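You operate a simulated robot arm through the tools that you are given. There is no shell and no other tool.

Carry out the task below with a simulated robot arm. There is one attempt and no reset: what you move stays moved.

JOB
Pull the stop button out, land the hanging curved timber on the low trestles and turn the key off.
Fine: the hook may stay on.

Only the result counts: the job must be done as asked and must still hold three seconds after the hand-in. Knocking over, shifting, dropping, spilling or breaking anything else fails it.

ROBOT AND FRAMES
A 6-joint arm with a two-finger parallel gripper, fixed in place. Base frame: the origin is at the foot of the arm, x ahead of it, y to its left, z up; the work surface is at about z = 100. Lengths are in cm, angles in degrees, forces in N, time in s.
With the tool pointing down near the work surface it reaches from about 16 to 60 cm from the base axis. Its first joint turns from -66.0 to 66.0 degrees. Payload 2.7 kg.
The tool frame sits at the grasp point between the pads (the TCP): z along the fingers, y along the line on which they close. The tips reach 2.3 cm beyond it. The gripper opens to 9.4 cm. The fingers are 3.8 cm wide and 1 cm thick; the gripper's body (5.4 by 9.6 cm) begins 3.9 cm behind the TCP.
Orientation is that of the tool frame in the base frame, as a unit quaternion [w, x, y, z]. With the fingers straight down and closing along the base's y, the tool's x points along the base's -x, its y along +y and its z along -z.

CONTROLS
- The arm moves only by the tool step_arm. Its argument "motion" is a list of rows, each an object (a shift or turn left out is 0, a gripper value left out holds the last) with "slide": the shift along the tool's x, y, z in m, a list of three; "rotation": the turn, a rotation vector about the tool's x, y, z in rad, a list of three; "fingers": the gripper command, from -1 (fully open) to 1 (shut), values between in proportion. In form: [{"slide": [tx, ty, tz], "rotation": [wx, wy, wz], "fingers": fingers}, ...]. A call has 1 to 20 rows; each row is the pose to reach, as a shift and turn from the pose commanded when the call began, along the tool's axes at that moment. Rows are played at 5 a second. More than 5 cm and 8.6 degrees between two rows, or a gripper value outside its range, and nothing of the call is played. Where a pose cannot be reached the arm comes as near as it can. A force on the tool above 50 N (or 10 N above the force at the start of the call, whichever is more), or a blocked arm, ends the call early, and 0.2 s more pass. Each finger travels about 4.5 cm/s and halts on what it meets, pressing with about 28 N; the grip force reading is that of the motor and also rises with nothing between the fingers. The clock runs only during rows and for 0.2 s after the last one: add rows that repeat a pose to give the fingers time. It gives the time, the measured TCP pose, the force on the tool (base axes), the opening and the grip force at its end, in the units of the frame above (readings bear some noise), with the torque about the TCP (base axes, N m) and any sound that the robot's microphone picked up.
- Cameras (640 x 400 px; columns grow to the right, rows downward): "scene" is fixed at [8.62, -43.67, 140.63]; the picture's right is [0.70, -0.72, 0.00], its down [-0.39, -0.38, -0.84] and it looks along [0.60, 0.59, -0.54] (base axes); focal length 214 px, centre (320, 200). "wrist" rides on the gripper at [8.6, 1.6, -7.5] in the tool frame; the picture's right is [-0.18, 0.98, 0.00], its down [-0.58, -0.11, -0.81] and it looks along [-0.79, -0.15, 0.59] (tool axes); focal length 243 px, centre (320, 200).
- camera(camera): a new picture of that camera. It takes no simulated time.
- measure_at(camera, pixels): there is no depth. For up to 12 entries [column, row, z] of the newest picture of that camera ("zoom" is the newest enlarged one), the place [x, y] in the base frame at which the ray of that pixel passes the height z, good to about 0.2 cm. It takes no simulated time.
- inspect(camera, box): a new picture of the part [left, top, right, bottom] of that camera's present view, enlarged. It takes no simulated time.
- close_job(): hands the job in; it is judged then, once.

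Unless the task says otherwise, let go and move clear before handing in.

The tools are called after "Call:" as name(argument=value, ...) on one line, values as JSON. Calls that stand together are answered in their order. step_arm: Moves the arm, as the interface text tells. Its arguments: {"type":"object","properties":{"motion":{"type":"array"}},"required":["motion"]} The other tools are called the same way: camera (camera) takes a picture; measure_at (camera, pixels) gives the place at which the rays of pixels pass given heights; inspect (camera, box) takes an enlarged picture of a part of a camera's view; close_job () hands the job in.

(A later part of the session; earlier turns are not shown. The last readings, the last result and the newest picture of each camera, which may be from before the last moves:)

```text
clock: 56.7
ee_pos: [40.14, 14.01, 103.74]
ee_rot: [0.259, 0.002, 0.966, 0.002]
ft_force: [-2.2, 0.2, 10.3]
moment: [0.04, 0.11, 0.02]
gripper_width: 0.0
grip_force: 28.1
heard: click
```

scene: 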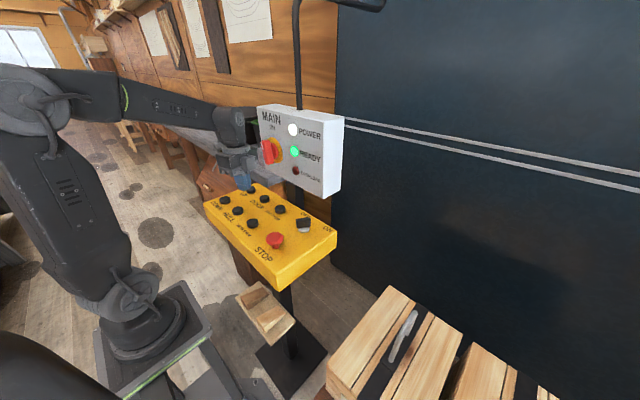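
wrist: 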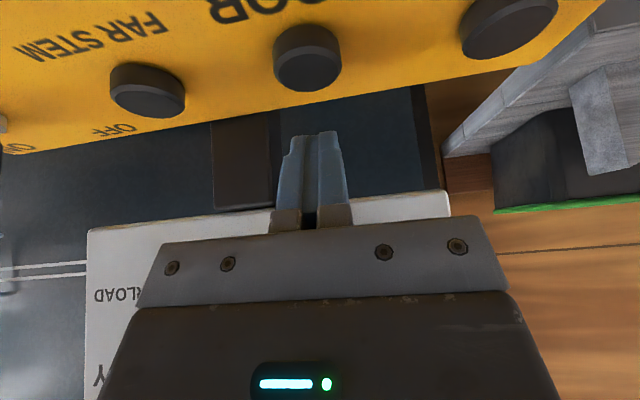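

A click was heard at 10 N — the button actuated. I'll hold for about 1 s, then lift off and listen for the release.

Call:
step_arm(motion=[{"slide": [0, 0, 0]}, {"slide": [0, 0, 0]}, {"slide": [0, 0, 0]}, {"slide": [0, 0, 0]}])

Call:
step_arm(motion=[{"slide": [-0.005, 0, -0.0087]}, {"slide": [-0.01, 0, -0.0173]}])

Call:
inspect(camera="scene", box=[195, 95, 355, 245])

```text
clock: 57.7
ee_pos: [40.07, 13.91, 103.78]
ee_rot: [0.258, 0.001, 0.966, 0.002]
ft_force: [2.7, 2.2, 10.9]
moment: [0.07, -0.03, 0.02]
gripper_width: 0.02
grip_force: 28.2
```

```text
clock: 58.3
ee_pos: [39.98, 13.9, 105.59]
ee_rot: [0.256, 0.002, 0.967, 0.001]
ft_force: [0.0, -0.7, -0.3]
moment: [-0.01, 0.0, 0.0]
gripper_width: 0.0
grip_force: 28.7
```

```text
2.67 times, centred on (275, 170) of scene
```

zoom: 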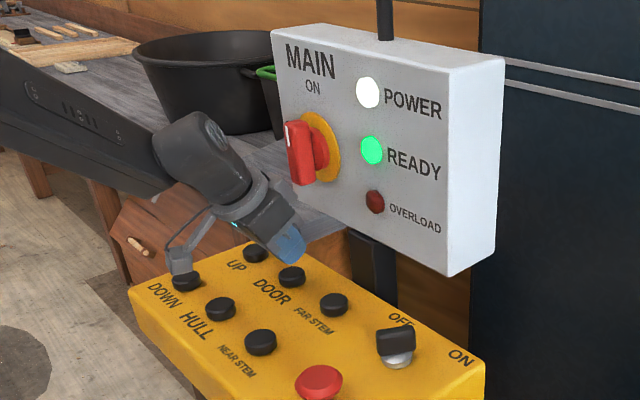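

DOOR was held roughly 1.3 s; lamps normal. I'll retreat and swing to the observation pose (azimuth -140°) to see how far the timber moved.

Call:
step_arm(motion=[{"slide": [0.0091, -0.0063, -0.0377]}, {"slide": [0.0182, -0.0127, -0.0753]}, {"slide": [0.0273, -0.019, -0.113]}, {"slide": [0.0306, -0.0355, -0.1142], "rotation": [0.0719, 0, 0.1245]}, {"slide": [0.034, -0.0519, -0.1155], "rotation": [0.1438, 0, 0.249]}, {"slide": [0.0373, -0.0684, -0.1167], "rotation": [0.2157, 0, 0.3735]}, {"slide": [0.0407, -0.0849, -0.118], "rotation": [0.2876, 0, 0.498]}, {"slide": [0.044, -0.1014, -0.1192], "rotation": [0.3595, 0, 0.6225]}, {"slide": [0.0473, -0.1178, -0.1204], "rotation": [0.4314, 0, 0.747]}, {"slide": [0.0507, -0.1343, -0.1217], "rotation": [0.5033, 0, 0.8715]}, {"slide": [0.054, -0.1508, -0.1229], "rotation": [0.5752, 0, 0.996]}, {"slide": [0.0574, -0.1672, -0.1242], "rotation": [0.6471, 0, 1.1205]}, {"slide": [0.0607, -0.1837, -0.1254], "rotation": [0.719, 0, 1.245]}, {"slide": [0.064, -0.2002, -0.1266], "rotation": [0.7909, 0, 1.3695]}, {"slide": [0.0674, -0.2166, -0.1279], "rotation": [0.8628, 0, 1.494]}, {"slide": [0.0707, -0.2331, -0.1291], "rotation": [0.9347, 0, 1.6185]}, {"slide": [0.0741, -0.2496, -0.1304], "rotation": [1.0066, 0, 1.743]}, {"slide": [0.0774, -0.2661, -0.1316], "rotation": [1.0785, 0, 1.8675]}, {"slide": [0.0807, -0.2825, -0.1328], "rotation": [1.1504, 0, 1.992]}, {"slide": [0.084, -0.299, -0.134], "rotation": [1.2223, 0, 2.1165]}])

Call:
camera(camera="wrist")

Call:
inspect(camera="wrist", box=[240, 110, 440, 235])

```text
clock: 62.5
ee_pos: [25.87, -15.98, 113.12]
ee_rot: [0.086, 0.909, 0.328, -0.244]
ft_force: [0.0, 0.1, -0.1]
moment: [0.0, 0.02, 0.0]
gripper_width: 0.01
grip_force: 27.8
```

```text
taken
```

wrist: 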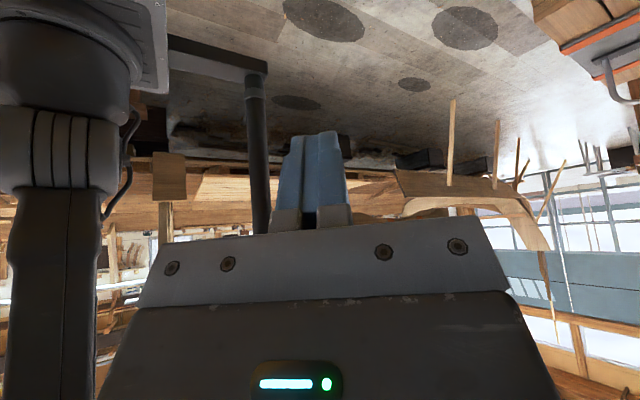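

```text
3.20 times, centred on (340, 172) of wrist
```

zoom: 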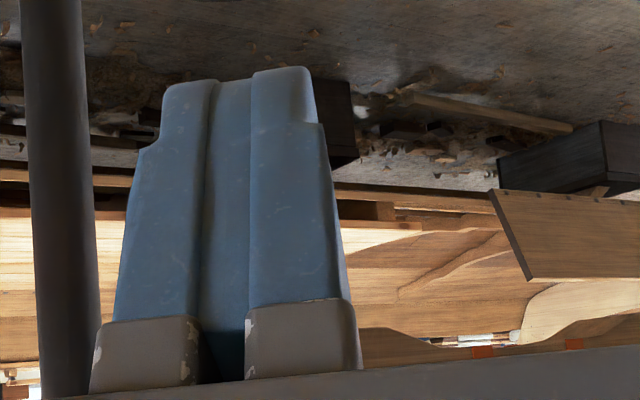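

The timber is just hidden behind the gripper edge (strap tops at (391,220) and (419,217)). I'll tilt up a little more.

Call:
step_arm(motion=[{"rotation": [0, -0.12, 0]}, {"rotation": [0, -0.24, 0]}, {"rotation": [0, -0.24, 0]}])

Call:
camera(camera="wrist")

Call:
inspect(camera="wrist", box=[330, 110, 500, 230])

```text
clock: 63.3
ee_pos: [26.01, -15.95, 112.99]
ee_rot: [0.125, 0.872, 0.316, -0.352]
ft_force: [0.2, -0.9, 0.3]
moment: [-0.02, 0.0, -0.01]
gripper_width: 0.01
grip_force: 28.4
```

```text
taken
```

wrist: 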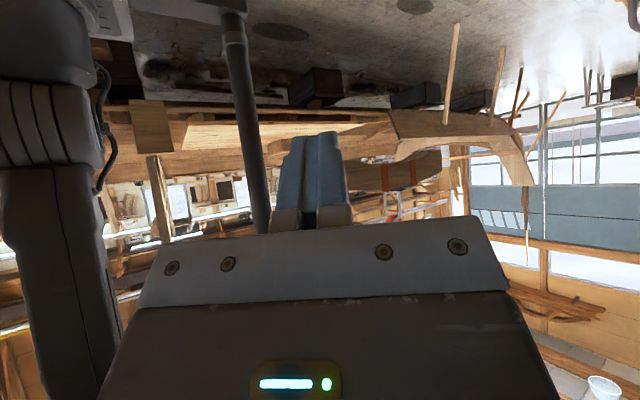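

```text
3.33 times, centred on (415, 170) of wrist
```

zoom: 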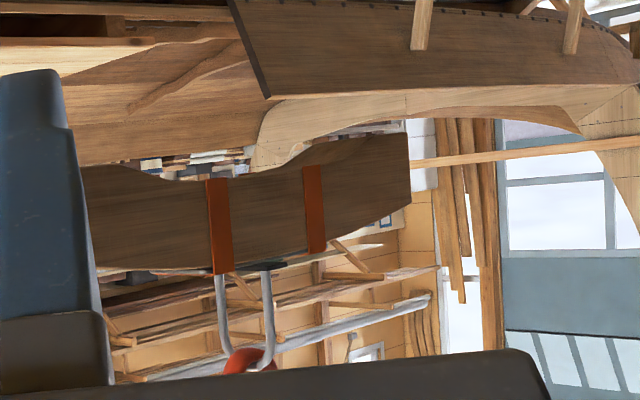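

The timber moved about +12 cm in x (now ≈(−53,−114), straps at (385,191) and (413,190)), so DOOR is +x at roughly 9–10 cm/s. Before going on I'll look from above at the trestles and the nearby bundle to check clearances.

Call:
step_arm(motion=[{"slide": [-0.0176, 0.0082, -0.0125], "rotation": [-0.0451, 0.0767, -0.1107]}, {"slide": [-0.0351, 0.0163, -0.025], "rotation": [-0.0902, 0.1533, -0.2213]}, {"slide": [-0.0527, 0.0245, -0.0375], "rotation": [-0.1353, 0.23, -0.332]}, {"slide": [-0.0702, 0.0327, -0.05], "rotation": [-0.1804, 0.3067, -0.4427]}, {"slide": [-0.0878, 0.0408, -0.0625], "rotation": [-0.2256, 0.3833, -0.5533]}, {"slide": [-0.1053, 0.049, -0.075], "rotation": [-0.2707, 0.46, -0.664]}, {"slide": [-0.1229, 0.0572, -0.0875], "rotation": [-0.3158, 0.5367, -0.7747]}, {"slide": [-0.1404, 0.0653, -0.1], "rotation": [-0.3609, 0.6133, -0.8853]}, {"slide": [-0.158, 0.0735, -0.1125], "rotation": [-0.406, 0.69, -0.996]}, {"slide": [-0.158, 0.0735, -0.1125], "rotation": [-0.406, 0.69, -0.996]}])

Call:
camera(camera="wrist")

Call:
inspect(camera="wrist", box=[230, 30, 430, 220])

```text
clock: 65.5
ee_pos: [27.79, -23.94, 132.19]
ee_rot: [0.0, 0.642, 0.767, 0.001]
ft_force: [1.1, -1.0, -0.4]
moment: [-0.02, 0.0, -0.03]
gripper_width: 0.0
grip_force: 28.1
```

```text
taken
```

wrist: 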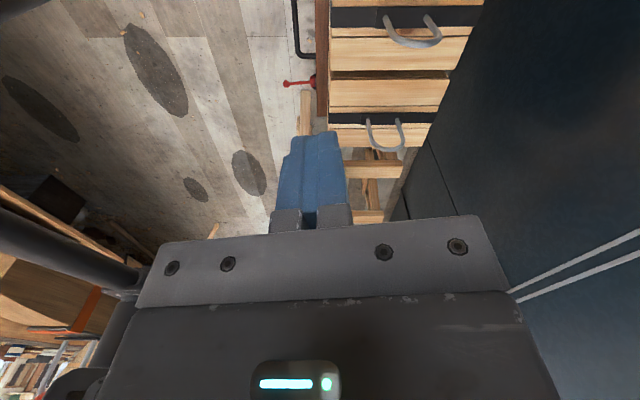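

```text
2.11 times, centred on (330, 125) of wrist
```

zoom: 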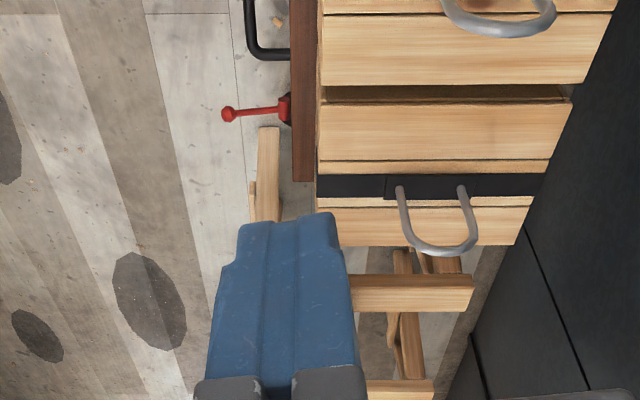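

I can see bundle 2's far edge (zoom (515,245)) and rail 1's door end (zoom (475,290)). I'll drop the camera 16 cm, opening the fingers, to triangulate these.

Call:
step_arm(motion=[{"slide": [0, 0, 0.04], "fingers": -1}, {"slide": [0, 0, 0.08]}, {"slide": [0, 0, 0.12]}, {"slide": [0, 0, 0.16]}, {"slide": [0, 0, 0.16]}, {"slide": [0, 0, 0.16]}])

Call:
camera(camera="wrist")

Call:
inspect(camera="wrist", box=[230, 60, 430, 230])

```text
clock: 66.9
ee_pos: [27.68, -23.88, 116.32]
ee_rot: [0.0, 0.642, 0.766, 0.0]
ft_force: [0.2, -0.5, -0.8]
moment: [-0.03, 0.04, 0.01]
gripper_width: 9.4
grip_force: 0.0
```

```text
taken
```

wrist: 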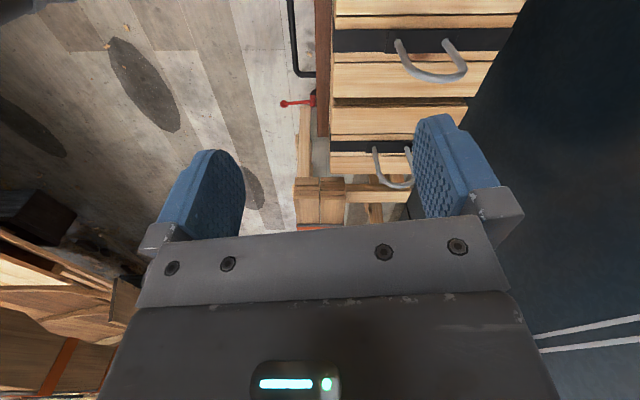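

```text
2.35 times, centred on (330, 145) of wrist
```

zoom: 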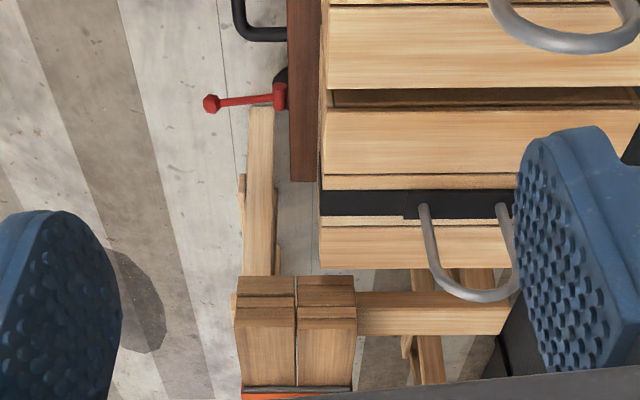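

Bundle 2's far edge comes out near y≈−87 (top z≈58) and rail 1 about y≈−100, so the timber (half-length ≈40) will need some FAR STEM shift. I'll go to the FAR STEM button with fingers closed and the tool leaning back.

Call:
step_arm(motion=[{"slide": [0.0243, 0.0084, 0.0021], "rotation": [-0.0331, -0.0395, -0.1235], "fingers": 1}, {"slide": [0.0485, 0.0167, 0.0042], "rotation": [-0.0662, -0.0791, -0.2471]}, {"slide": [0.0728, 0.0251, 0.0063], "rotation": [-0.0993, -0.1186, -0.3706]}, {"slide": [0.0971, 0.0335, 0.0084], "rotation": [-0.1324, -0.1582, -0.4942]}, {"slide": [0.1214, 0.0418, 0.0105], "rotation": [-0.1655, -0.1977, -0.6177]}, {"slide": [0.1456, 0.0502, 0.0125], "rotation": [-0.1985, -0.2373, -0.7413]}, {"slide": [0.1699, 0.0585, 0.0146], "rotation": [-0.2316, -0.2768, -0.8648]}, {"slide": [0.1942, 0.0669, 0.0167], "rotation": [-0.2647, -0.3164, -0.9884]}, {"slide": [0.2185, 0.0753, 0.0188], "rotation": [-0.2978, -0.3559, -1.1119]}, {"slide": [0.2427, 0.0836, 0.0209], "rotation": [-0.3309, -0.3955, -1.2355]}, {"slide": [0.267, 0.092, 0.023], "rotation": [-0.364, -0.435, -1.359]}, {"slide": [0.267, 0.092, 0.023], "rotation": [-0.364, -0.435, -1.359]}])

Call:
camera(camera="wrist")

```text
clock: 69.5
ee_pos: [32.58, 4.08, 113.92]
ee_rot: [0.26, 0.0, 0.966, 0.0]
ft_force: [0.2, 0.0, -0.2]
moment: [0.0, 0.01, 0.0]
gripper_width: 0.0
grip_force: 28.1
```

```text
taken
```

wrist: 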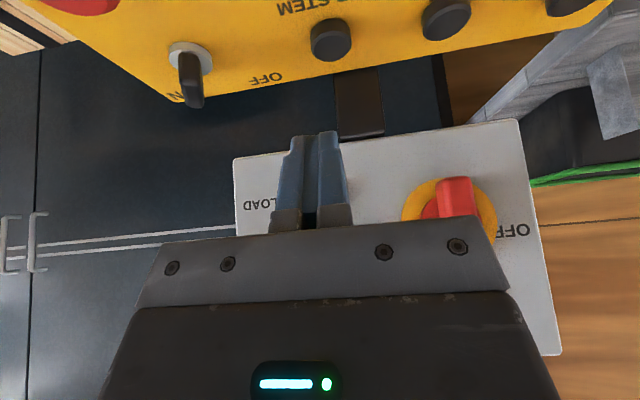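

FAR STEM is dead ahead at wrist (331,38). I'll move to just above it and verify before pressing.

Call:
step_arm(motion=[{"slide": [-0.0043, 0.0025, 0.0296]}, {"slide": [-0.0085, 0.005, 0.0593]}, {"slide": [-0.0128, 0.0075, 0.0889]}, {"slide": [-0.017, 0.01, 0.1185]}, {"slide": [-0.017, 0.01, 0.1185]}])

Call:
inspect(camera="scene", box=[235, 165, 325, 235])

```text
clock: 70.7
ee_pos: [40.13, 5.09, 104.06]
ee_rot: [0.26, 0.001, 0.966, 0.001]
ft_force: [0.1, -0.3, 1.6]
moment: [-0.03, 0.05, 0.02]
gripper_width: 0.0
grip_force: 28.2
heard: click
```

```text
5.71 times, centred on (280, 200) of scene
```

zoom: 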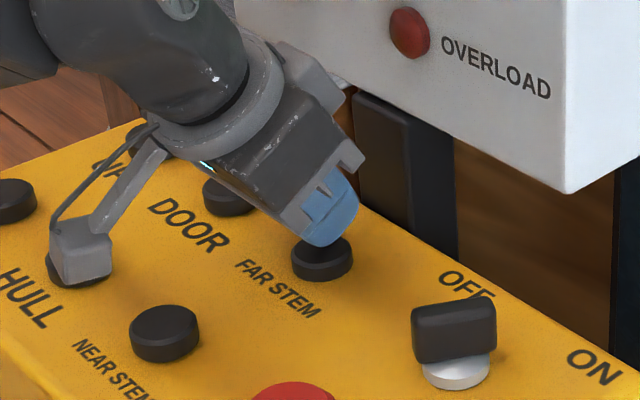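

It already clicked at z≈104.06 (slight overshoot). I'll hold it pressed about 0.8 s more and then lift off.

Call:
step_arm(motion=[{"slide": [0.0018, 0, 0.003]}, {"slide": [0.0018, 0, 0.003]}, {"slide": [0.0018, 0, 0.003]}, {"slide": [0.0018, 0, 0.003]}, {"slide": [-0.005, 0, -0.0087]}, {"slide": [-0.01, 0, -0.0173]}])

Call:
inspect(camera="scene", box=[195, 95, 355, 245])

```text
clock: 72.1
ee_pos: [39.85, 5.1, 106.24]
ee_rot: [0.259, 0.002, 0.966, 0.0]
ft_force: [-0.1, 0.3, -0.4]
moment: [0.0, 0.03, -0.02]
gripper_width: 0.01
grip_force: 27.7
```

```text
2.67 times, centred on (275, 170) of scene
```

zoom: 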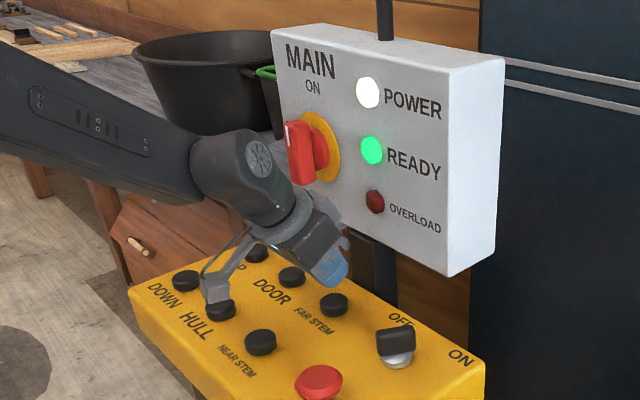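

FAR STEM was held about 1.2 s. Now I slide over to DOOR and hold it for about 6 s in two calls, starting with this one.

Call:
step_arm(motion=[{"slide": [0, 0.045, 0]}, {"slide": [0, 0.089, 0]}, {"slide": [0.006, 0.089, 0.0125]}, {"slide": [0.0114, 0.089, 0.0228]}, {"slide": [0.0114, 0.089, 0.0228]}, {"slide": [0.0114, 0.089, 0.0228]}, {"slide": [0.0114, 0.089, 0.0228]}, {"slide": [0.0114, 0.089, 0.0228]}, {"slide": [0.0114, 0.089, 0.0228]}, {"slide": [0.0114, 0.089, 0.0228]}, {"slide": [0.0114, 0.089, 0.0228]}, {"slide": [0.0114, 0.089, 0.0228]}, {"slide": [0.0114, 0.089, 0.0228]}, {"slide": [0.0114, 0.089, 0.0228]}, {"slide": [0.0114, 0.089, 0.0228]}, {"slide": [0.0114, 0.089, 0.0228]}, {"slide": [0.0114, 0.089, 0.0228]}, {"slide": [0.0114, 0.089, 0.0228]}])

```text
clock: 75.9
ee_pos: [40.16, 13.84, 103.78]
ee_rot: [0.259, 0.001, 0.966, 0.0]
ft_force: [3.5, 2.9, 12.4]
moment: [0.1, -0.02, 0.01]
gripper_width: 0.03
grip_force: 28.2
heard: click
```

Click heard and 12 N on the button; held about 3 s so far. Holding another 2 s and then releasing.

Call:
step_arm(motion=[{"slide": [0, 0, 0]}, {"slide": [0, 0, 0]}, {"slide": [0, 0, 0]}, {"slide": [0, 0, 0]}, {"slide": [0, 0, 0]}, {"slide": [0, 0, 0]}, {"slide": [0, 0, 0]}, {"slide": [0, 0, 0]}, {"slide": [0, 0, 0]}, {"slide": [0, 0, 0]}, {"slide": [-0.005, 0, -0.0087]}, {"slide": [-0.01, 0, -0.0173]}])

```text
clock: 78.5
ee_pos: [40.03, 13.85, 105.84]
ee_rot: [0.259, 0.001, 0.966, -0.001]
ft_force: [0.2, -0.4, -0.4]
moment: [0.0, -0.02, 0.02]
gripper_width: 0.0
grip_force: 27.7
```

DOOR was held about 5 s in total. I'll retreat and swing to look along azimuth −110° where the timber should now be.

Call:
step_arm(motion=[{"slide": [0.0095, -0.0062, -0.0369]}, {"slide": [0.019, -0.0123, -0.0738]}, {"slide": [0.0285, -0.0185, -0.1107]}, {"slide": [0.0316, -0.0371, -0.1125], "rotation": [0.0807, -0.01, 0.1111]}, {"slide": [0.0347, -0.0556, -0.1143], "rotation": [0.1614, -0.02, 0.2221]}, {"slide": [0.0378, -0.0742, -0.1161], "rotation": [0.2421, -0.03, 0.3332]}, {"slide": [0.0409, -0.0928, -0.1179], "rotation": [0.3229, -0.04, 0.4443]}, {"slide": [0.044, -0.1114, -0.1197], "rotation": [0.4036, -0.05, 0.5554]}, {"slide": [0.0471, -0.1299, -0.1214], "rotation": [0.4843, -0.06, 0.6664]}, {"slide": [0.0502, -0.1485, -0.1232], "rotation": [0.565, -0.07, 0.7775]}, {"slide": [0.0533, -0.1671, -0.125], "rotation": [0.6457, -0.08, 0.8886]}, {"slide": [0.0564, -0.1857, -0.1268], "rotation": [0.7264, -0.09, 0.9996]}, {"slide": [0.0595, -0.2042, -0.1286], "rotation": [0.8071, -0.1, 1.1107]}, {"slide": [0.0626, -0.2228, -0.1304], "rotation": [0.8879, -0.11, 1.2218]}, {"slide": [0.0657, -0.2414, -0.1321], "rotation": [0.9686, -0.12, 1.3329]}, {"slide": [0.0688, -0.2599, -0.1339], "rotation": [1.0493, -0.13, 1.4439]}, {"slide": [0.0718, -0.2785, -0.1357], "rotation": [1.13, -0.14, 1.555]}, {"slide": [0.0718, -0.2785, -0.1357], "rotation": [1.13, -0.14, 1.555]}])

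Call:
camera(camera="wrist")

Call:
inspect(camera="wrist", box=[160, 50, 500, 240])

```text
clock: 82.3
ee_pos: [26.85, -14.05, 113.85]
ee_rot: [0.205, 0.766, 0.534, -0.293]
ft_force: [0.2, -0.8, -0.4]
moment: [-0.04, -0.01, -0.03]
gripper_width: 0.01
grip_force: 28.2
```

```text
taken
```

wrist: 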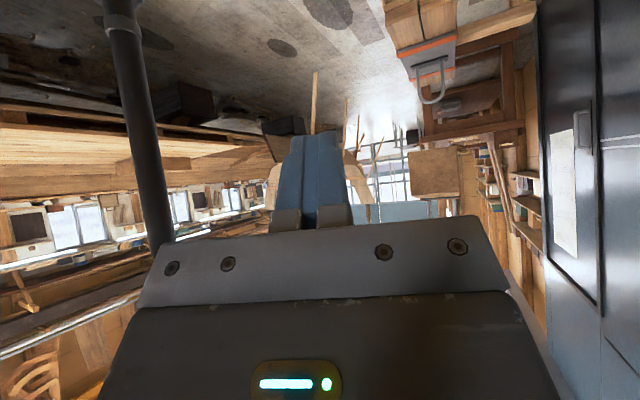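

```text
1.88 times, centred on (330, 145) of wrist
```

zoom: 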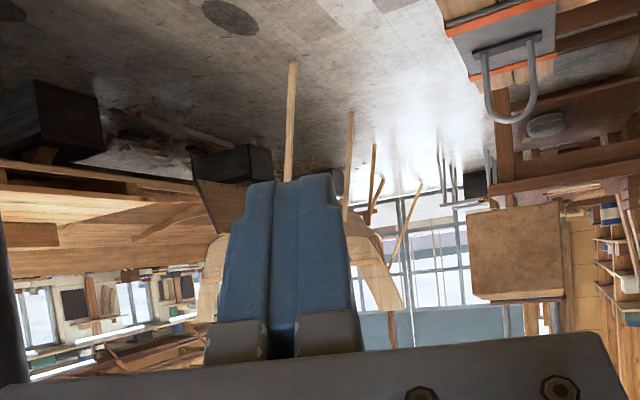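

The timber's near end face is now at (435,175), which puts it at x≈28, z≈110–124, right above the load on the trestles — it moved faster than I assumed (~16 cm/s). I'll raise the camera and open the fingers to view timber and trestles together.

Call:
step_arm(motion=[{"slide": [-0.0348, 0.0076, -0.0176], "rotation": [-0.0388, 0.0584, -0.0592], "fingers": -1}, {"slide": [-0.0696, 0.0152, -0.0352], "rotation": [-0.0776, 0.1168, -0.1184]}, {"slide": [-0.1044, 0.0228, -0.0528], "rotation": [-0.1164, 0.1752, -0.1776]}, {"slide": [-0.1392, 0.0304, -0.0704], "rotation": [-0.1552, 0.2336, -0.2368]}, {"slide": [-0.174, 0.038, -0.088], "rotation": [-0.194, 0.292, -0.296]}, {"slide": [-0.174, 0.038, -0.088], "rotation": [-0.194, 0.292, -0.296]}])

Call:
camera(camera="wrist")

Call:
inspect(camera="wrist", box=[220, 40, 420, 235])

```text
clock: 83.7
ee_pos: [28.09, -22.09, 132.34]
ee_rot: [0.152, 0.689, 0.692, -0.153]
ft_force: [-0.1, -0.3, -0.3]
moment: [0.01, 0.02, 0.01]
gripper_width: 9.4
grip_force: 0.1
```

```text
taken
```

wrist: 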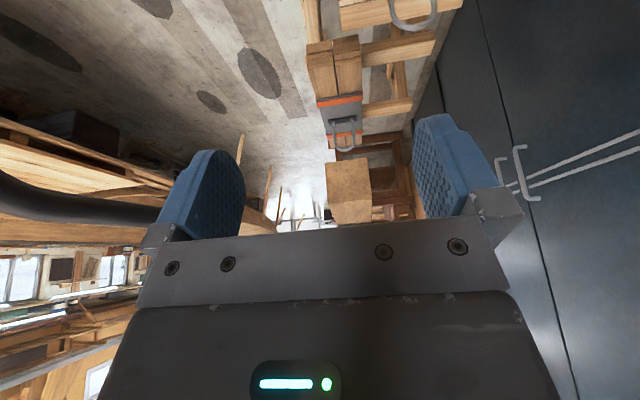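

```text
2.05 times, centred on (320, 138) of wrist
```

zoom: 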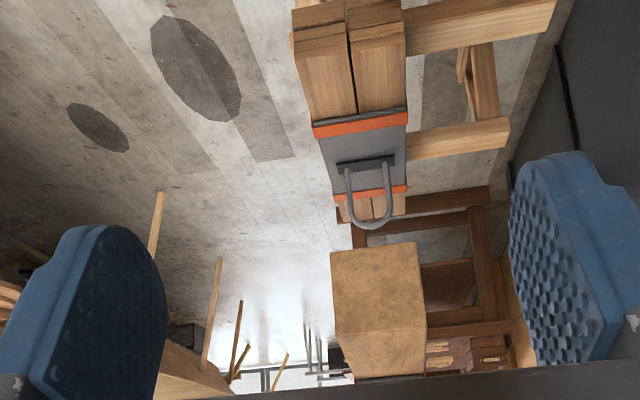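

The near end face is at (348,183); combining both views puts it at about y≈−80, x≈28.5, z 110–124, so the timber's centre is near y≈−120, the trestles' centre. I'll zoom on the rails and bundle edge to refine clearances.

Call:
inspect(camera="wrist", box=[300, 0, 480, 120])

Call:
inspect(camera="wrist", box=[310, 140, 420, 230])

```text
3.33 times, centred on (390, 60) of wrist
```

zoom: 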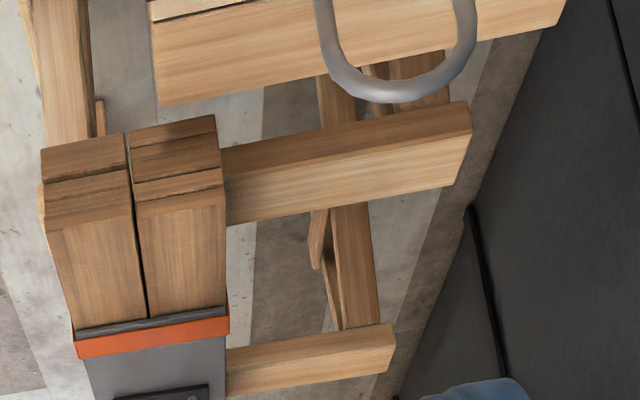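

```text
4.44 times, centred on (365, 185) of wrist
```

zoom: 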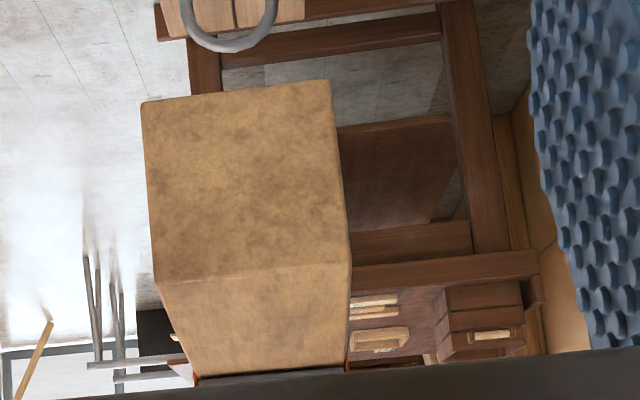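

Refined numbers: rail tops z≈61, rails at y≈−99.5 and −142.5, existing load x 17.6–36.4, free rail x 36–65; bundle 2's far edge at y≈−84 is too close to the timber's near end (−80). So I need FAR STEM ≈7 cm more and DOOR ≈23 cm more. Returning to the console with fingers closed.

Call:
step_arm(motion=[{"slide": [0.0289, 0.0037, 0.0049], "rotation": [-0.0658, -0.0065, -0.1264], "fingers": 1}, {"slide": [0.0578, 0.0074, 0.0098], "rotation": [-0.1316, -0.0131, -0.2527]}, {"slide": [0.0867, 0.011, 0.0147], "rotation": [-0.1973, -0.0196, -0.3791]}, {"slide": [0.1156, 0.0147, 0.0196], "rotation": [-0.2631, -0.0261, -0.5055]}, {"slide": [0.1445, 0.0184, 0.0245], "rotation": [-0.3289, -0.0326, -0.6318]}, {"slide": [0.1735, 0.0221, 0.0295], "rotation": [-0.3947, -0.0392, -0.7582]}, {"slide": [0.2024, 0.0258, 0.0344], "rotation": [-0.4605, -0.0457, -0.8845]}, {"slide": [0.2313, 0.0295, 0.0393], "rotation": [-0.5263, -0.0522, -1.0109]}, {"slide": [0.2602, 0.0331, 0.0442], "rotation": [-0.592, -0.0587, -1.1373]}, {"slide": [0.2891, 0.0368, 0.0491], "rotation": [-0.6578, -0.0653, -1.2636]}, {"slide": [0.318, 0.0405, 0.054], "rotation": [-0.7236, -0.0718, -1.39]}, {"slide": [0.318, 0.0405, 0.054], "rotation": [-0.7236, -0.0718, -1.39]}])

```text
clock: 86.3
ee_pos: [31.8, 4.81, 113.76]
ee_rot: [0.259, 0.0, 0.966, 0.0]
ft_force: [-0.4, 0.0, -0.2]
moment: [0.01, 0.04, 0.02]
gripper_width: 0.0
grip_force: 28.5
```

At the approach point over the console. I'll press FAR STEM for about 1.4 s in one call, then lift.

Call:
step_arm(motion=[{"slide": [-0.0094, 0.001, 0.0384]}, {"slide": [-0.0188, 0.002, 0.0767]}, {"slide": [-0.0282, 0.003, 0.1151]}, {"slide": [-0.0282, 0.003, 0.1151]}, {"slide": [-0.0207, 0.003, 0.1281]}, {"slide": [-0.0207, 0.003, 0.1281]}, {"slide": [-0.0207, 0.003, 0.1281]}, {"slide": [-0.0207, 0.003, 0.1281]}, {"slide": [-0.0207, 0.003, 0.1281]}, {"slide": [-0.0207, 0.003, 0.1281]}, {"slide": [-0.0207, 0.003, 0.1281]}, {"slide": [-0.0282, 0.003, 0.1151]}, {"slide": [-0.0347, 0.003, 0.1039]}])

```text
clock: 89.1
ee_pos: [40.07, 4.78, 106.44]
ee_rot: [0.259, 0.002, 0.966, -0.002]
ft_force: [-0.8, 0.0, -0.1]
moment: [0.0, -0.01, -0.02]
gripper_width: 0.0
grip_force: 27.9
heard: click
```

Click heard, FAR STEM done. Now DOOR for about 2 s.

Call:
step_arm(motion=[{"slide": [0, 0.046, 0]}, {"slide": [0, 0.092, 0]}, {"slide": [0.0062, 0.092, 0.0107]}, {"slide": [0.0062, 0.092, 0.0107]}, {"slide": [0.0137, 0.092, 0.0237]}, {"slide": [0.0137, 0.092, 0.0237]}, {"slide": [0.0137, 0.092, 0.0237]}, {"slide": [0.0137, 0.092, 0.0237]}, {"slide": [0.0137, 0.092, 0.0237]}, {"slide": [0.0137, 0.092, 0.0237]}, {"slide": [0.0137, 0.092, 0.0237]}, {"slide": [0.0137, 0.092, 0.0237]}, {"slide": [0.0137, 0.092, 0.0237]}, {"slide": [0.0137, 0.092, 0.0237]}, {"slide": [0.0062, 0.092, 0.0107]}, {"slide": [0, 0.092, 0]}])

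```text
clock: 92.5
ee_pos: [40.27, 13.79, 106.36]
ee_rot: [0.258, 0.0, 0.966, -0.001]
ft_force: [0.2, -0.8, 0.6]
moment: [0.0, 0.02, -0.02]
gripper_width: 0.02
grip_force: 28.5
heard: click
```

DOOR held about 2 s. Going back up to the overview pose to check the timber over the trestles.

Call:
step_arm(motion=[{"slide": [0.0113, -0.006, -0.0358]}, {"slide": [0.0226, -0.012, -0.0715]}, {"slide": [0.0339, -0.018, -0.1073]}, {"slide": [0.0289, -0.0489, -0.1233], "rotation": [0.066, 0.0062, 0.1266], "fingers": -1}, {"slide": [0.0238, -0.0798, -0.1393], "rotation": [0.1319, 0.0124, 0.2533]}, {"slide": [0.0188, -0.1107, -0.1553], "rotation": [0.1979, 0.0187, 0.3799]}, {"slide": [0.0137, -0.1416, -0.1712], "rotation": [0.2639, 0.0249, 0.5065]}, {"slide": [0.0087, -0.1725, -0.1872], "rotation": [0.3299, 0.0311, 0.6332]}, {"slide": [0.0037, -0.2035, -0.2032], "rotation": [0.3958, 0.0373, 0.7598]}, {"slide": [-0.0014, -0.2344, -0.2191], "rotation": [0.4618, 0.0435, 0.8865]}, {"slide": [-0.0064, -0.2653, -0.2351], "rotation": [0.5278, 0.0497, 1.0131]}, {"slide": [-0.0114, -0.2962, -0.2511], "rotation": [0.5937, 0.056, 1.1397]}, {"slide": [-0.0165, -0.3271, -0.267], "rotation": [0.6597, 0.0622, 1.2664]}, {"slide": [-0.0215, -0.358, -0.283], "rotation": [0.7257, 0.0684, 1.393]}, {"slide": [-0.0215, -0.358, -0.283], "rotation": [0.7257, 0.0684, 1.393]}])

Call:
camera(camera="wrist")

Call:
inspect(camera="wrist", box=[260, 0, 480, 230])

```text
clock: 95.7
ee_pos: [27.96, -21.67, 132.06]
ee_rot: [0.154, 0.691, 0.69, -0.153]
ft_force: [0.4, 0.3, 0.8]
moment: [-0.02, -0.03, 0.0]
gripper_width: 9.41
grip_force: 0.0
```

```text
taken
```

wrist: 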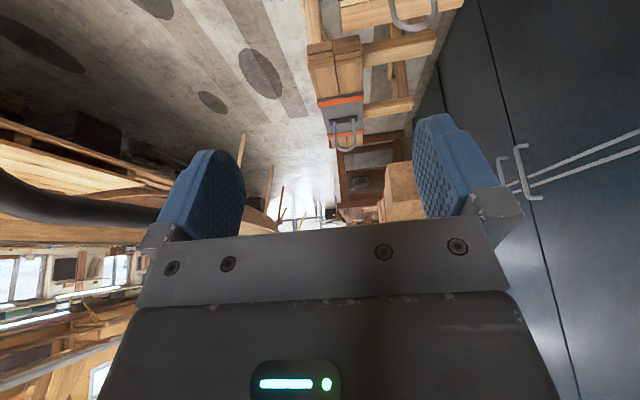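

```text
1.74 times, centred on (370, 115) of wrist
```

zoom: 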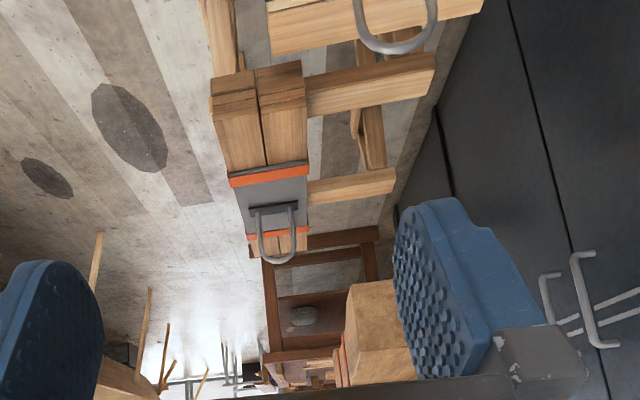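

The timber's end is now at about (395,185), partly behind the right finger. I'll pan 12° to bring it between the fingers.

Call:
step_arm(motion=[{"rotation": [-0.044, 0, -0.095]}, {"rotation": [-0.088, 0, -0.19]}, {"rotation": [-0.088, 0, -0.19]}])

Call:
camera(camera="wrist")

Call:
inspect(camera="wrist", box=[250, 100, 430, 230])

Call:
inspect(camera="wrist", box=[240, 0, 440, 130])

```text
clock: 96.5
ee_pos: [27.9, -21.62, 132.11]
ee_rot: [0.169, 0.615, 0.758, -0.137]
ft_force: [-0.7, -0.5, 0.0]
moment: [0.01, -0.03, -0.02]
gripper_width: 9.41
grip_force: 0.1
```

```text
taken
```

wrist: 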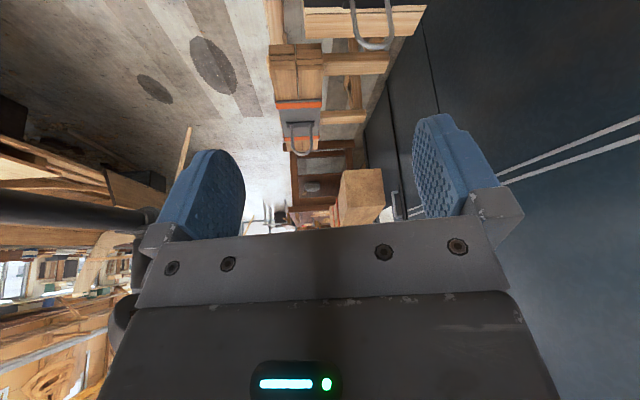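

```text
3.08 times, centred on (340, 165) of wrist
```

zoom: 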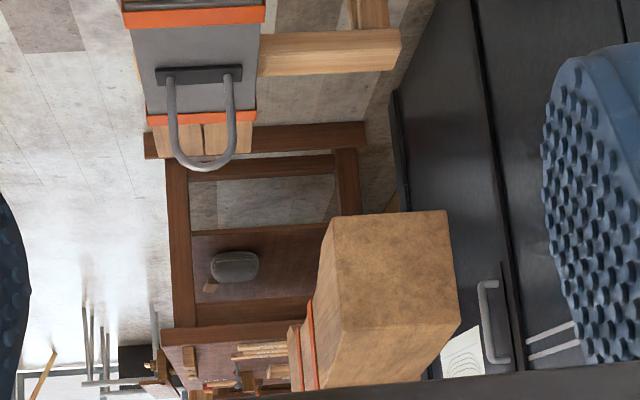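

```text
3.08 times, centred on (340, 65) of wrist
```

zoom: 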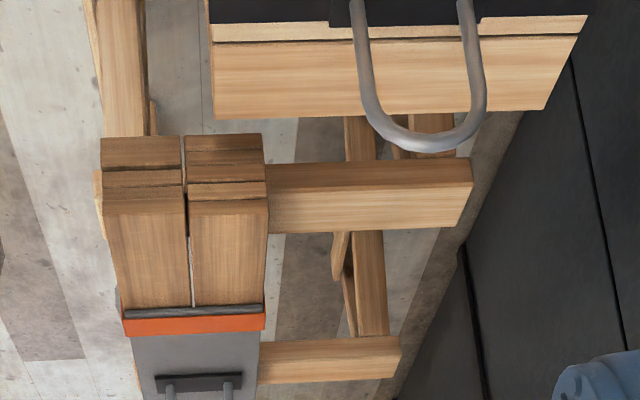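

The timber's end face corners (343,171)…(385,195) give x 39.7–52.8, near end y≈−87.7; bundle edge at y≈−84 and the load's edge at x≈36.4. I want about 4–5 cm more DOOR, then DOWN in steps. Back to the console.

Call:
step_arm(motion=[{"slide": [0.0376, 0.0111, 0.0024], "rotation": [-0.0631, -0.0071, -0.1209], "fingers": 1}, {"slide": [0.0752, 0.0222, 0.0048], "rotation": [-0.1261, -0.0143, -0.2417]}, {"slide": [0.1128, 0.0333, 0.0072], "rotation": [-0.1892, -0.0214, -0.3626]}, {"slide": [0.1504, 0.0444, 0.0096], "rotation": [-0.2522, -0.0285, -0.4834]}, {"slide": [0.188, 0.0555, 0.012], "rotation": [-0.3153, -0.0357, -0.6043]}, {"slide": [0.2256, 0.0666, 0.0144], "rotation": [-0.3783, -0.0428, -0.7251]}, {"slide": [0.2632, 0.0777, 0.0168], "rotation": [-0.4414, -0.0499, -0.846]}, {"slide": [0.3008, 0.0888, 0.0192], "rotation": [-0.5044, -0.057, -0.9668]}, {"slide": [0.3384, 0.0999, 0.0216], "rotation": [-0.5675, -0.0642, -1.0877]}, {"slide": [0.376, 0.111, 0.024], "rotation": [-0.6305, -0.0713, -1.2085]}, {"slide": [0.376, 0.111, 0.024], "rotation": [-0.6305, -0.0713, -1.2085]}])

```text
clock: 98.9
ee_pos: [32.14, 13.16, 113.9]
ee_rot: [0.258, -0.001, 0.966, 0.001]
ft_force: [0.0, 0.2, 0.2]
moment: [-0.01, -0.02, -0.03]
gripper_width: 0.0
grip_force: 27.8
```

At the approach point. Pressing DOOR for about 1.2 s.

Call:
step_arm(motion=[{"slide": [-0.0085, 0.0025, 0.0384]}, {"slide": [-0.0169, 0.005, 0.0767]}, {"slide": [-0.0254, 0.0074, 0.1151]}, {"slide": [-0.0254, 0.0074, 0.1151]}, {"slide": [-0.0179, 0.0074, 0.1281]}, {"slide": [-0.0179, 0.0074, 0.1281]}, {"slide": [-0.0179, 0.0074, 0.1281]}, {"slide": [-0.0179, 0.0074, 0.1281]}, {"slide": [-0.0179, 0.0074, 0.1281]}, {"slide": [-0.0179, 0.0074, 0.1281]}, {"slide": [-0.0254, 0.0074, 0.1151]}, {"slide": [-0.0319, 0.0074, 0.1038]}])

```text
clock: 101.5
ee_pos: [39.87, 13.81, 106.71]
ee_rot: [0.258, 0.0, 0.966, 0.001]
ft_force: [0.2, -0.3, -0.7]
moment: [0.01, 0.0, 0.01]
gripper_width: 0.02
grip_force: 28.2
heard: click
```

Click heard. Now I move above the DOWN button and check alignment before pressing.

Call:
step_arm(motion=[{"slide": [0.026, 0.03, -0.02]}, {"slide": [0.0517, 0.06, -0.04]}, {"slide": [0.0775, 0.09, -0.0598]}, {"slide": [0.0926, 0.09, -0.0337]}, {"slide": [0.0926, 0.09, -0.0337]}])

Call:
inspect(camera="scene", box=[190, 150, 290, 230])

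Call:
camera(camera="wrist")

```text
clock: 102.7
ee_pos: [29.71, 22.87, 104.82]
ee_rot: [0.259, -0.001, 0.966, 0.0]
ft_force: [1.1, -0.2, 0.1]
moment: [-0.01, 0.0, 0.0]
gripper_width: 0.03
grip_force: 28.2
```

```text
5.00 times, centred on (240, 190) of scene
```

zoom: 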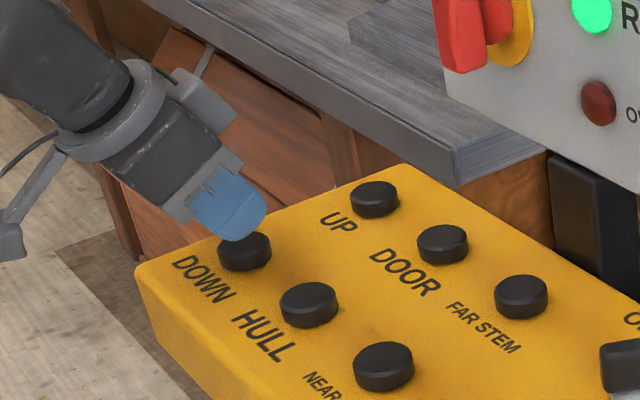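

```text
taken
```

wrist: 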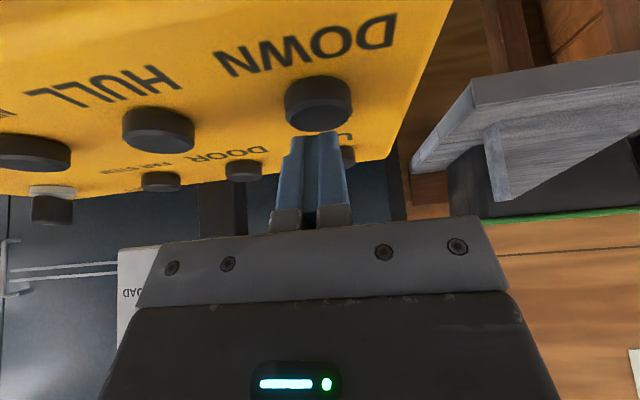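

The tip sits over DOWN. Pressing DOWN for about 1.6 s as a calibration.

Call:
step_arm(motion=[{"slide": [0.0056, 0, 0.0097]}, {"slide": [0.0056, 0, 0.0097]}, {"slide": [0.0056, 0, 0.0097]}, {"slide": [0.0056, 0, 0.0097]}, {"slide": [0.0056, 0, 0.0097]}, {"slide": [0.0056, 0, 0.0097]}, {"slide": [0.0056, 0, 0.0097]}, {"slide": [0.0056, 0, 0.0097]}, {"slide": [-0.0025, 0, -0.0043]}, {"slide": [-0.01, 0, -0.0173]}])

```text
clock: 104.9
ee_pos: [29.89, 22.84, 106.73]
ee_rot: [0.258, 0.0, 0.966, -0.001]
ft_force: [1.0, -0.4, 0.0]
moment: [0.02, -0.01, -0.01]
gripper_width: 0.0
grip_force: 28.5
heard: click
```

Click heard; DOWN held about 1.6 s. Swinging back to the overview pose to measure.

Call:
step_arm(motion=[{"slide": [-0.0115, -0.01, -0.025]}, {"slide": [-0.0145, -0.045, -0.045], "rotation": [0.05, 0.006, 0.1]}, {"slide": [-0.0225, -0.0815, -0.0572], "rotation": [0.1051, 0.0119, 0.2014]}, {"slide": [-0.0313, -0.1218, -0.0756], "rotation": [0.1635, 0.0185, 0.3133]}, {"slide": [-0.0402, -0.1621, -0.094], "rotation": [0.2219, 0.0251, 0.4252]}, {"slide": [-0.049, -0.2024, -0.1124], "rotation": [0.2802, 0.0317, 0.5371]}, {"slide": [-0.0579, -0.2428, -0.1308], "rotation": [0.3386, 0.0383, 0.649]}, {"slide": [-0.0667, -0.2831, -0.1491], "rotation": [0.397, 0.0449, 0.7609]}, {"slide": [-0.0755, -0.3234, -0.1675], "rotation": [0.4554, 0.0515, 0.8728]}, {"slide": [-0.0844, -0.3637, -0.1859], "rotation": [0.5137, 0.0581, 0.9847]}, {"slide": [-0.0932, -0.404, -0.2043], "rotation": [0.5721, 0.0647, 1.0966]}, {"slide": [-0.11, -0.448, -0.229], "rotation": [0.6305, 0.0713, 1.2085], "fingers": -1}, {"slide": [-0.11, -0.448, -0.229], "rotation": [0.6305, 0.0713, 1.2085]}, {"slide": [-0.11, -0.448, -0.229], "rotation": [0.6305, 0.0713, 1.2085]}, {"slide": [-0.11, -0.448, -0.229], "rotation": [0.6305, 0.0713, 1.2085]}])

Call:
camera(camera="wrist")

Call:
inspect(camera="wrist", box=[250, 100, 430, 230])

Call:
inspect(camera="wrist", box=[240, 0, 440, 130])

```text
refused: row 12 steps farther than a row can; nothing moved
```

```text
taken
```

wrist: 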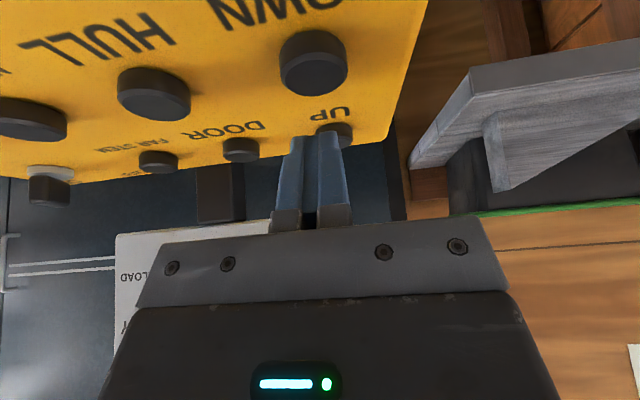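

```text
3.08 times, centred on (340, 165) of wrist
```

zoom: 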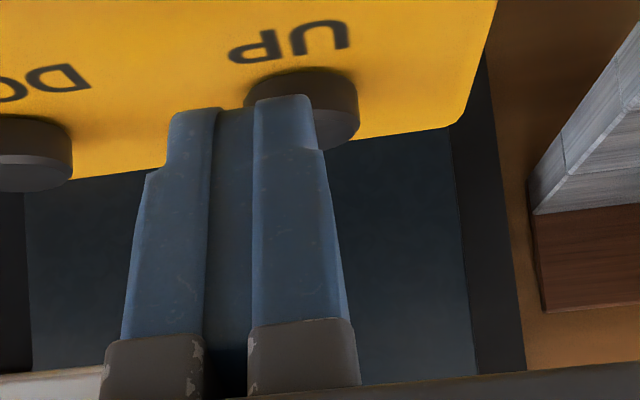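

```text
3.08 times, centred on (340, 65) of wrist
```

zoom: 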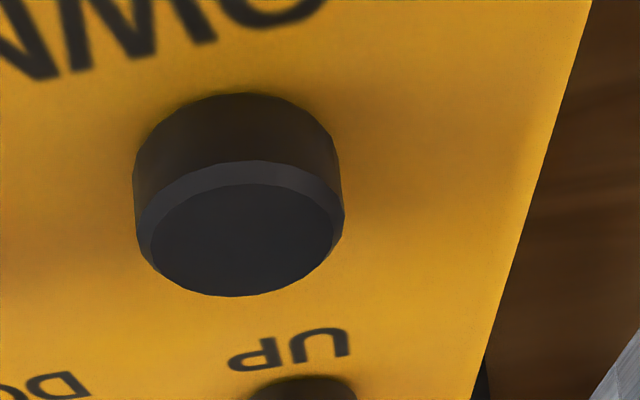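

The path was refused for one oversized row. I'll repeat it with even steps.

Call:
step_arm(motion=[{"slide": [-0.0085, -0.0345, -0.0176], "rotation": [0.0485, 0.0055, 0.093]}, {"slide": [-0.0169, -0.0689, -0.0352], "rotation": [0.097, 0.011, 0.1859]}, {"slide": [-0.0254, -0.1034, -0.0528], "rotation": [0.1455, 0.0165, 0.2789]}, {"slide": [-0.0338, -0.1378, -0.0705], "rotation": [0.194, 0.0219, 0.3718]}, {"slide": [-0.0423, -0.1723, -0.0881], "rotation": [0.2425, 0.0274, 0.4648]}, {"slide": [-0.0508, -0.2068, -0.1057], "rotation": [0.291, 0.0329, 0.5578]}, {"slide": [-0.0592, -0.2412, -0.1233], "rotation": [0.3395, 0.0384, 0.6507]}, {"slide": [-0.0677, -0.2757, -0.1409], "rotation": [0.388, 0.0439, 0.7437]}, {"slide": [-0.0762, -0.3102, -0.1585], "rotation": [0.4365, 0.0494, 0.8367], "fingers": -1}, {"slide": [-0.0846, -0.3446, -0.1762], "rotation": [0.485, 0.0548, 0.9296]}, {"slide": [-0.0931, -0.3791, -0.1938], "rotation": [0.5335, 0.0603, 1.0226]}, {"slide": [-0.1015, -0.4135, -0.2114], "rotation": [0.582, 0.0658, 1.1155]}, {"slide": [-0.11, -0.448, -0.229], "rotation": [0.6305, 0.0713, 1.2085]}, {"slide": [-0.11, -0.448, -0.229], "rotation": [0.6305, 0.0713, 1.2085]}])

Call:
camera(camera="wrist")

Call:
inspect(camera="wrist", box=[250, 100, 430, 230])

Call:
inspect(camera="wrist", box=[240, 0, 440, 130])

```text
clock: 107.9
ee_pos: [28.21, -22.0, 132.1]
ee_rot: [0.169, 0.615, 0.758, -0.137]
ft_force: [-0.5, 0.2, -0.3]
moment: [0.01, -0.01, 0.01]
gripper_width: 9.4
grip_force: 0.1
```

```text
taken
```

wrist: 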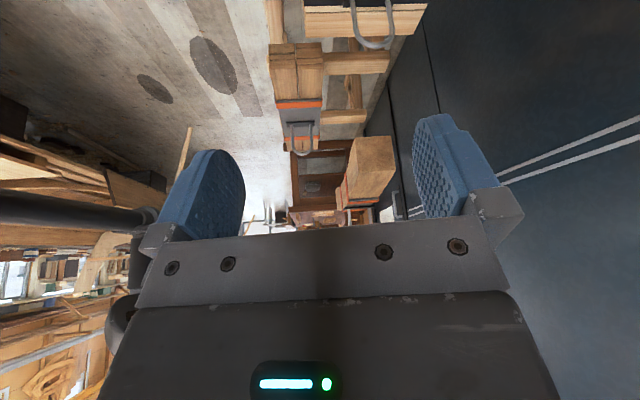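

```text
3.08 times, centred on (340, 165) of wrist
```

zoom: 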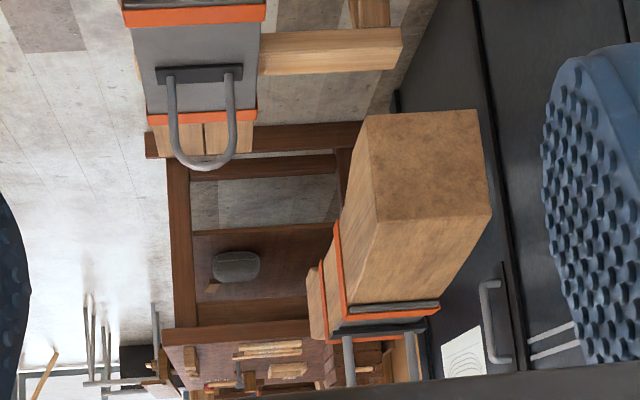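

```text
3.08 times, centred on (340, 65) of wrist
```

zoom: 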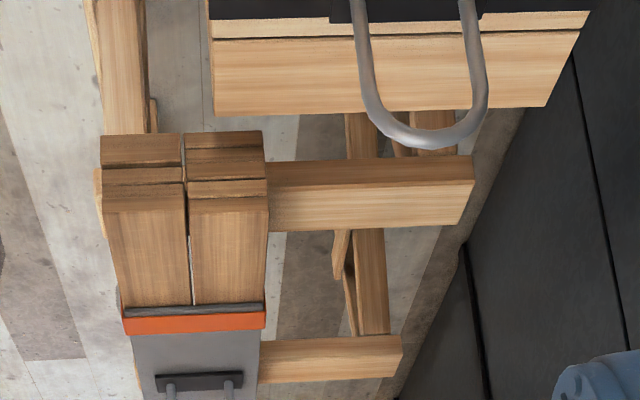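

The timber is now at x 45.6–58.4 (centre ≈52) and its near-end bottom dropped to z≈98.6, i.e. about 11 cm for a 1.6 s press. It needs ≈40 cm more. Back to DOWN for about 2.6 s.

Call:
step_arm(motion=[{"slide": [0.035, 0.0128, 0.0033], "rotation": [-0.0525, -0.0059, -0.1007], "fingers": 1}, {"slide": [0.07, 0.0256, 0.0066], "rotation": [-0.1051, -0.0119, -0.2014]}, {"slide": [0.105, 0.0384, 0.0099], "rotation": [-0.1576, -0.0178, -0.3021]}, {"slide": [0.14, 0.0511, 0.0132], "rotation": [-0.2102, -0.0238, -0.4028]}, {"slide": [0.175, 0.0639, 0.0165], "rotation": [-0.2627, -0.0297, -0.5035]}, {"slide": [0.21, 0.0767, 0.0198], "rotation": [-0.3153, -0.0357, -0.6043]}, {"slide": [0.245, 0.0895, 0.0231], "rotation": [-0.3678, -0.0416, -0.705]}, {"slide": [0.28, 0.1023, 0.0264], "rotation": [-0.4203, -0.0475, -0.8057]}, {"slide": [0.315, 0.115, 0.0297], "rotation": [-0.4729, -0.0535, -0.9064]}, {"slide": [0.35, 0.1278, 0.033], "rotation": [-0.5254, -0.0594, -1.0071]}, {"slide": [0.385, 0.1406, 0.0363], "rotation": [-0.578, -0.0654, -1.1078]}, {"slide": [0.42, 0.153, 0.04], "rotation": [-0.6305, -0.0713, -1.2085]}, {"slide": [0.42, 0.153, 0.04], "rotation": [-0.6305, -0.0713, -1.2085]}])

```text
clock: 110.7
ee_pos: [35.79, 16.74, 110.84]
ee_rot: [0.259, -0.001, 0.966, 0.0]
ft_force: [-0.8, -0.2, -0.1]
moment: [0.0, 0.0, -0.02]
gripper_width: 0.01
grip_force: 27.8
```

At (35.8,16.7,110.8), clear. Moving over DOWN and pressing about 2.6 s.

Call:
step_arm(motion=[{"slide": [0.031, 0.03, -0.0063]}, {"slide": [0.0661, 0.061, -0.0035]}, {"slide": [0.0803, 0.061, 0.0211]}, {"slide": [0.0803, 0.061, 0.0211]}, {"slide": [0.0868, 0.061, 0.0323]}, {"slide": [0.0868, 0.061, 0.0323]}, {"slide": [0.0868, 0.061, 0.0323]}, {"slide": [0.0868, 0.061, 0.0323]}, {"slide": [0.0868, 0.061, 0.0323]}, {"slide": [0.0868, 0.061, 0.0323]}, {"slide": [0.0868, 0.061, 0.0323]}, {"slide": [0.0868, 0.061, 0.0323]}, {"slide": [0.0868, 0.061, 0.0323]}, {"slide": [0.0868, 0.061, 0.0323]}, {"slide": [0.0868, 0.061, 0.0323]}, {"slide": [0.0868, 0.061, 0.0323]}, {"slide": [0.0868, 0.061, 0.0323]}, {"slide": [0.0803, 0.061, 0.0211]}, {"slide": [0.0713, 0.061, 0.0055]}])

```text
clock: 114.7
ee_pos: [29.5, 22.62, 106.75]
ee_rot: [0.258, -0.001, 0.966, 0.0]
ft_force: [0.2, 0.0, 0.0]
moment: [0.02, 0.01, 0.02]
gripper_width: 0.01
grip_force: 27.5
heard: click
```

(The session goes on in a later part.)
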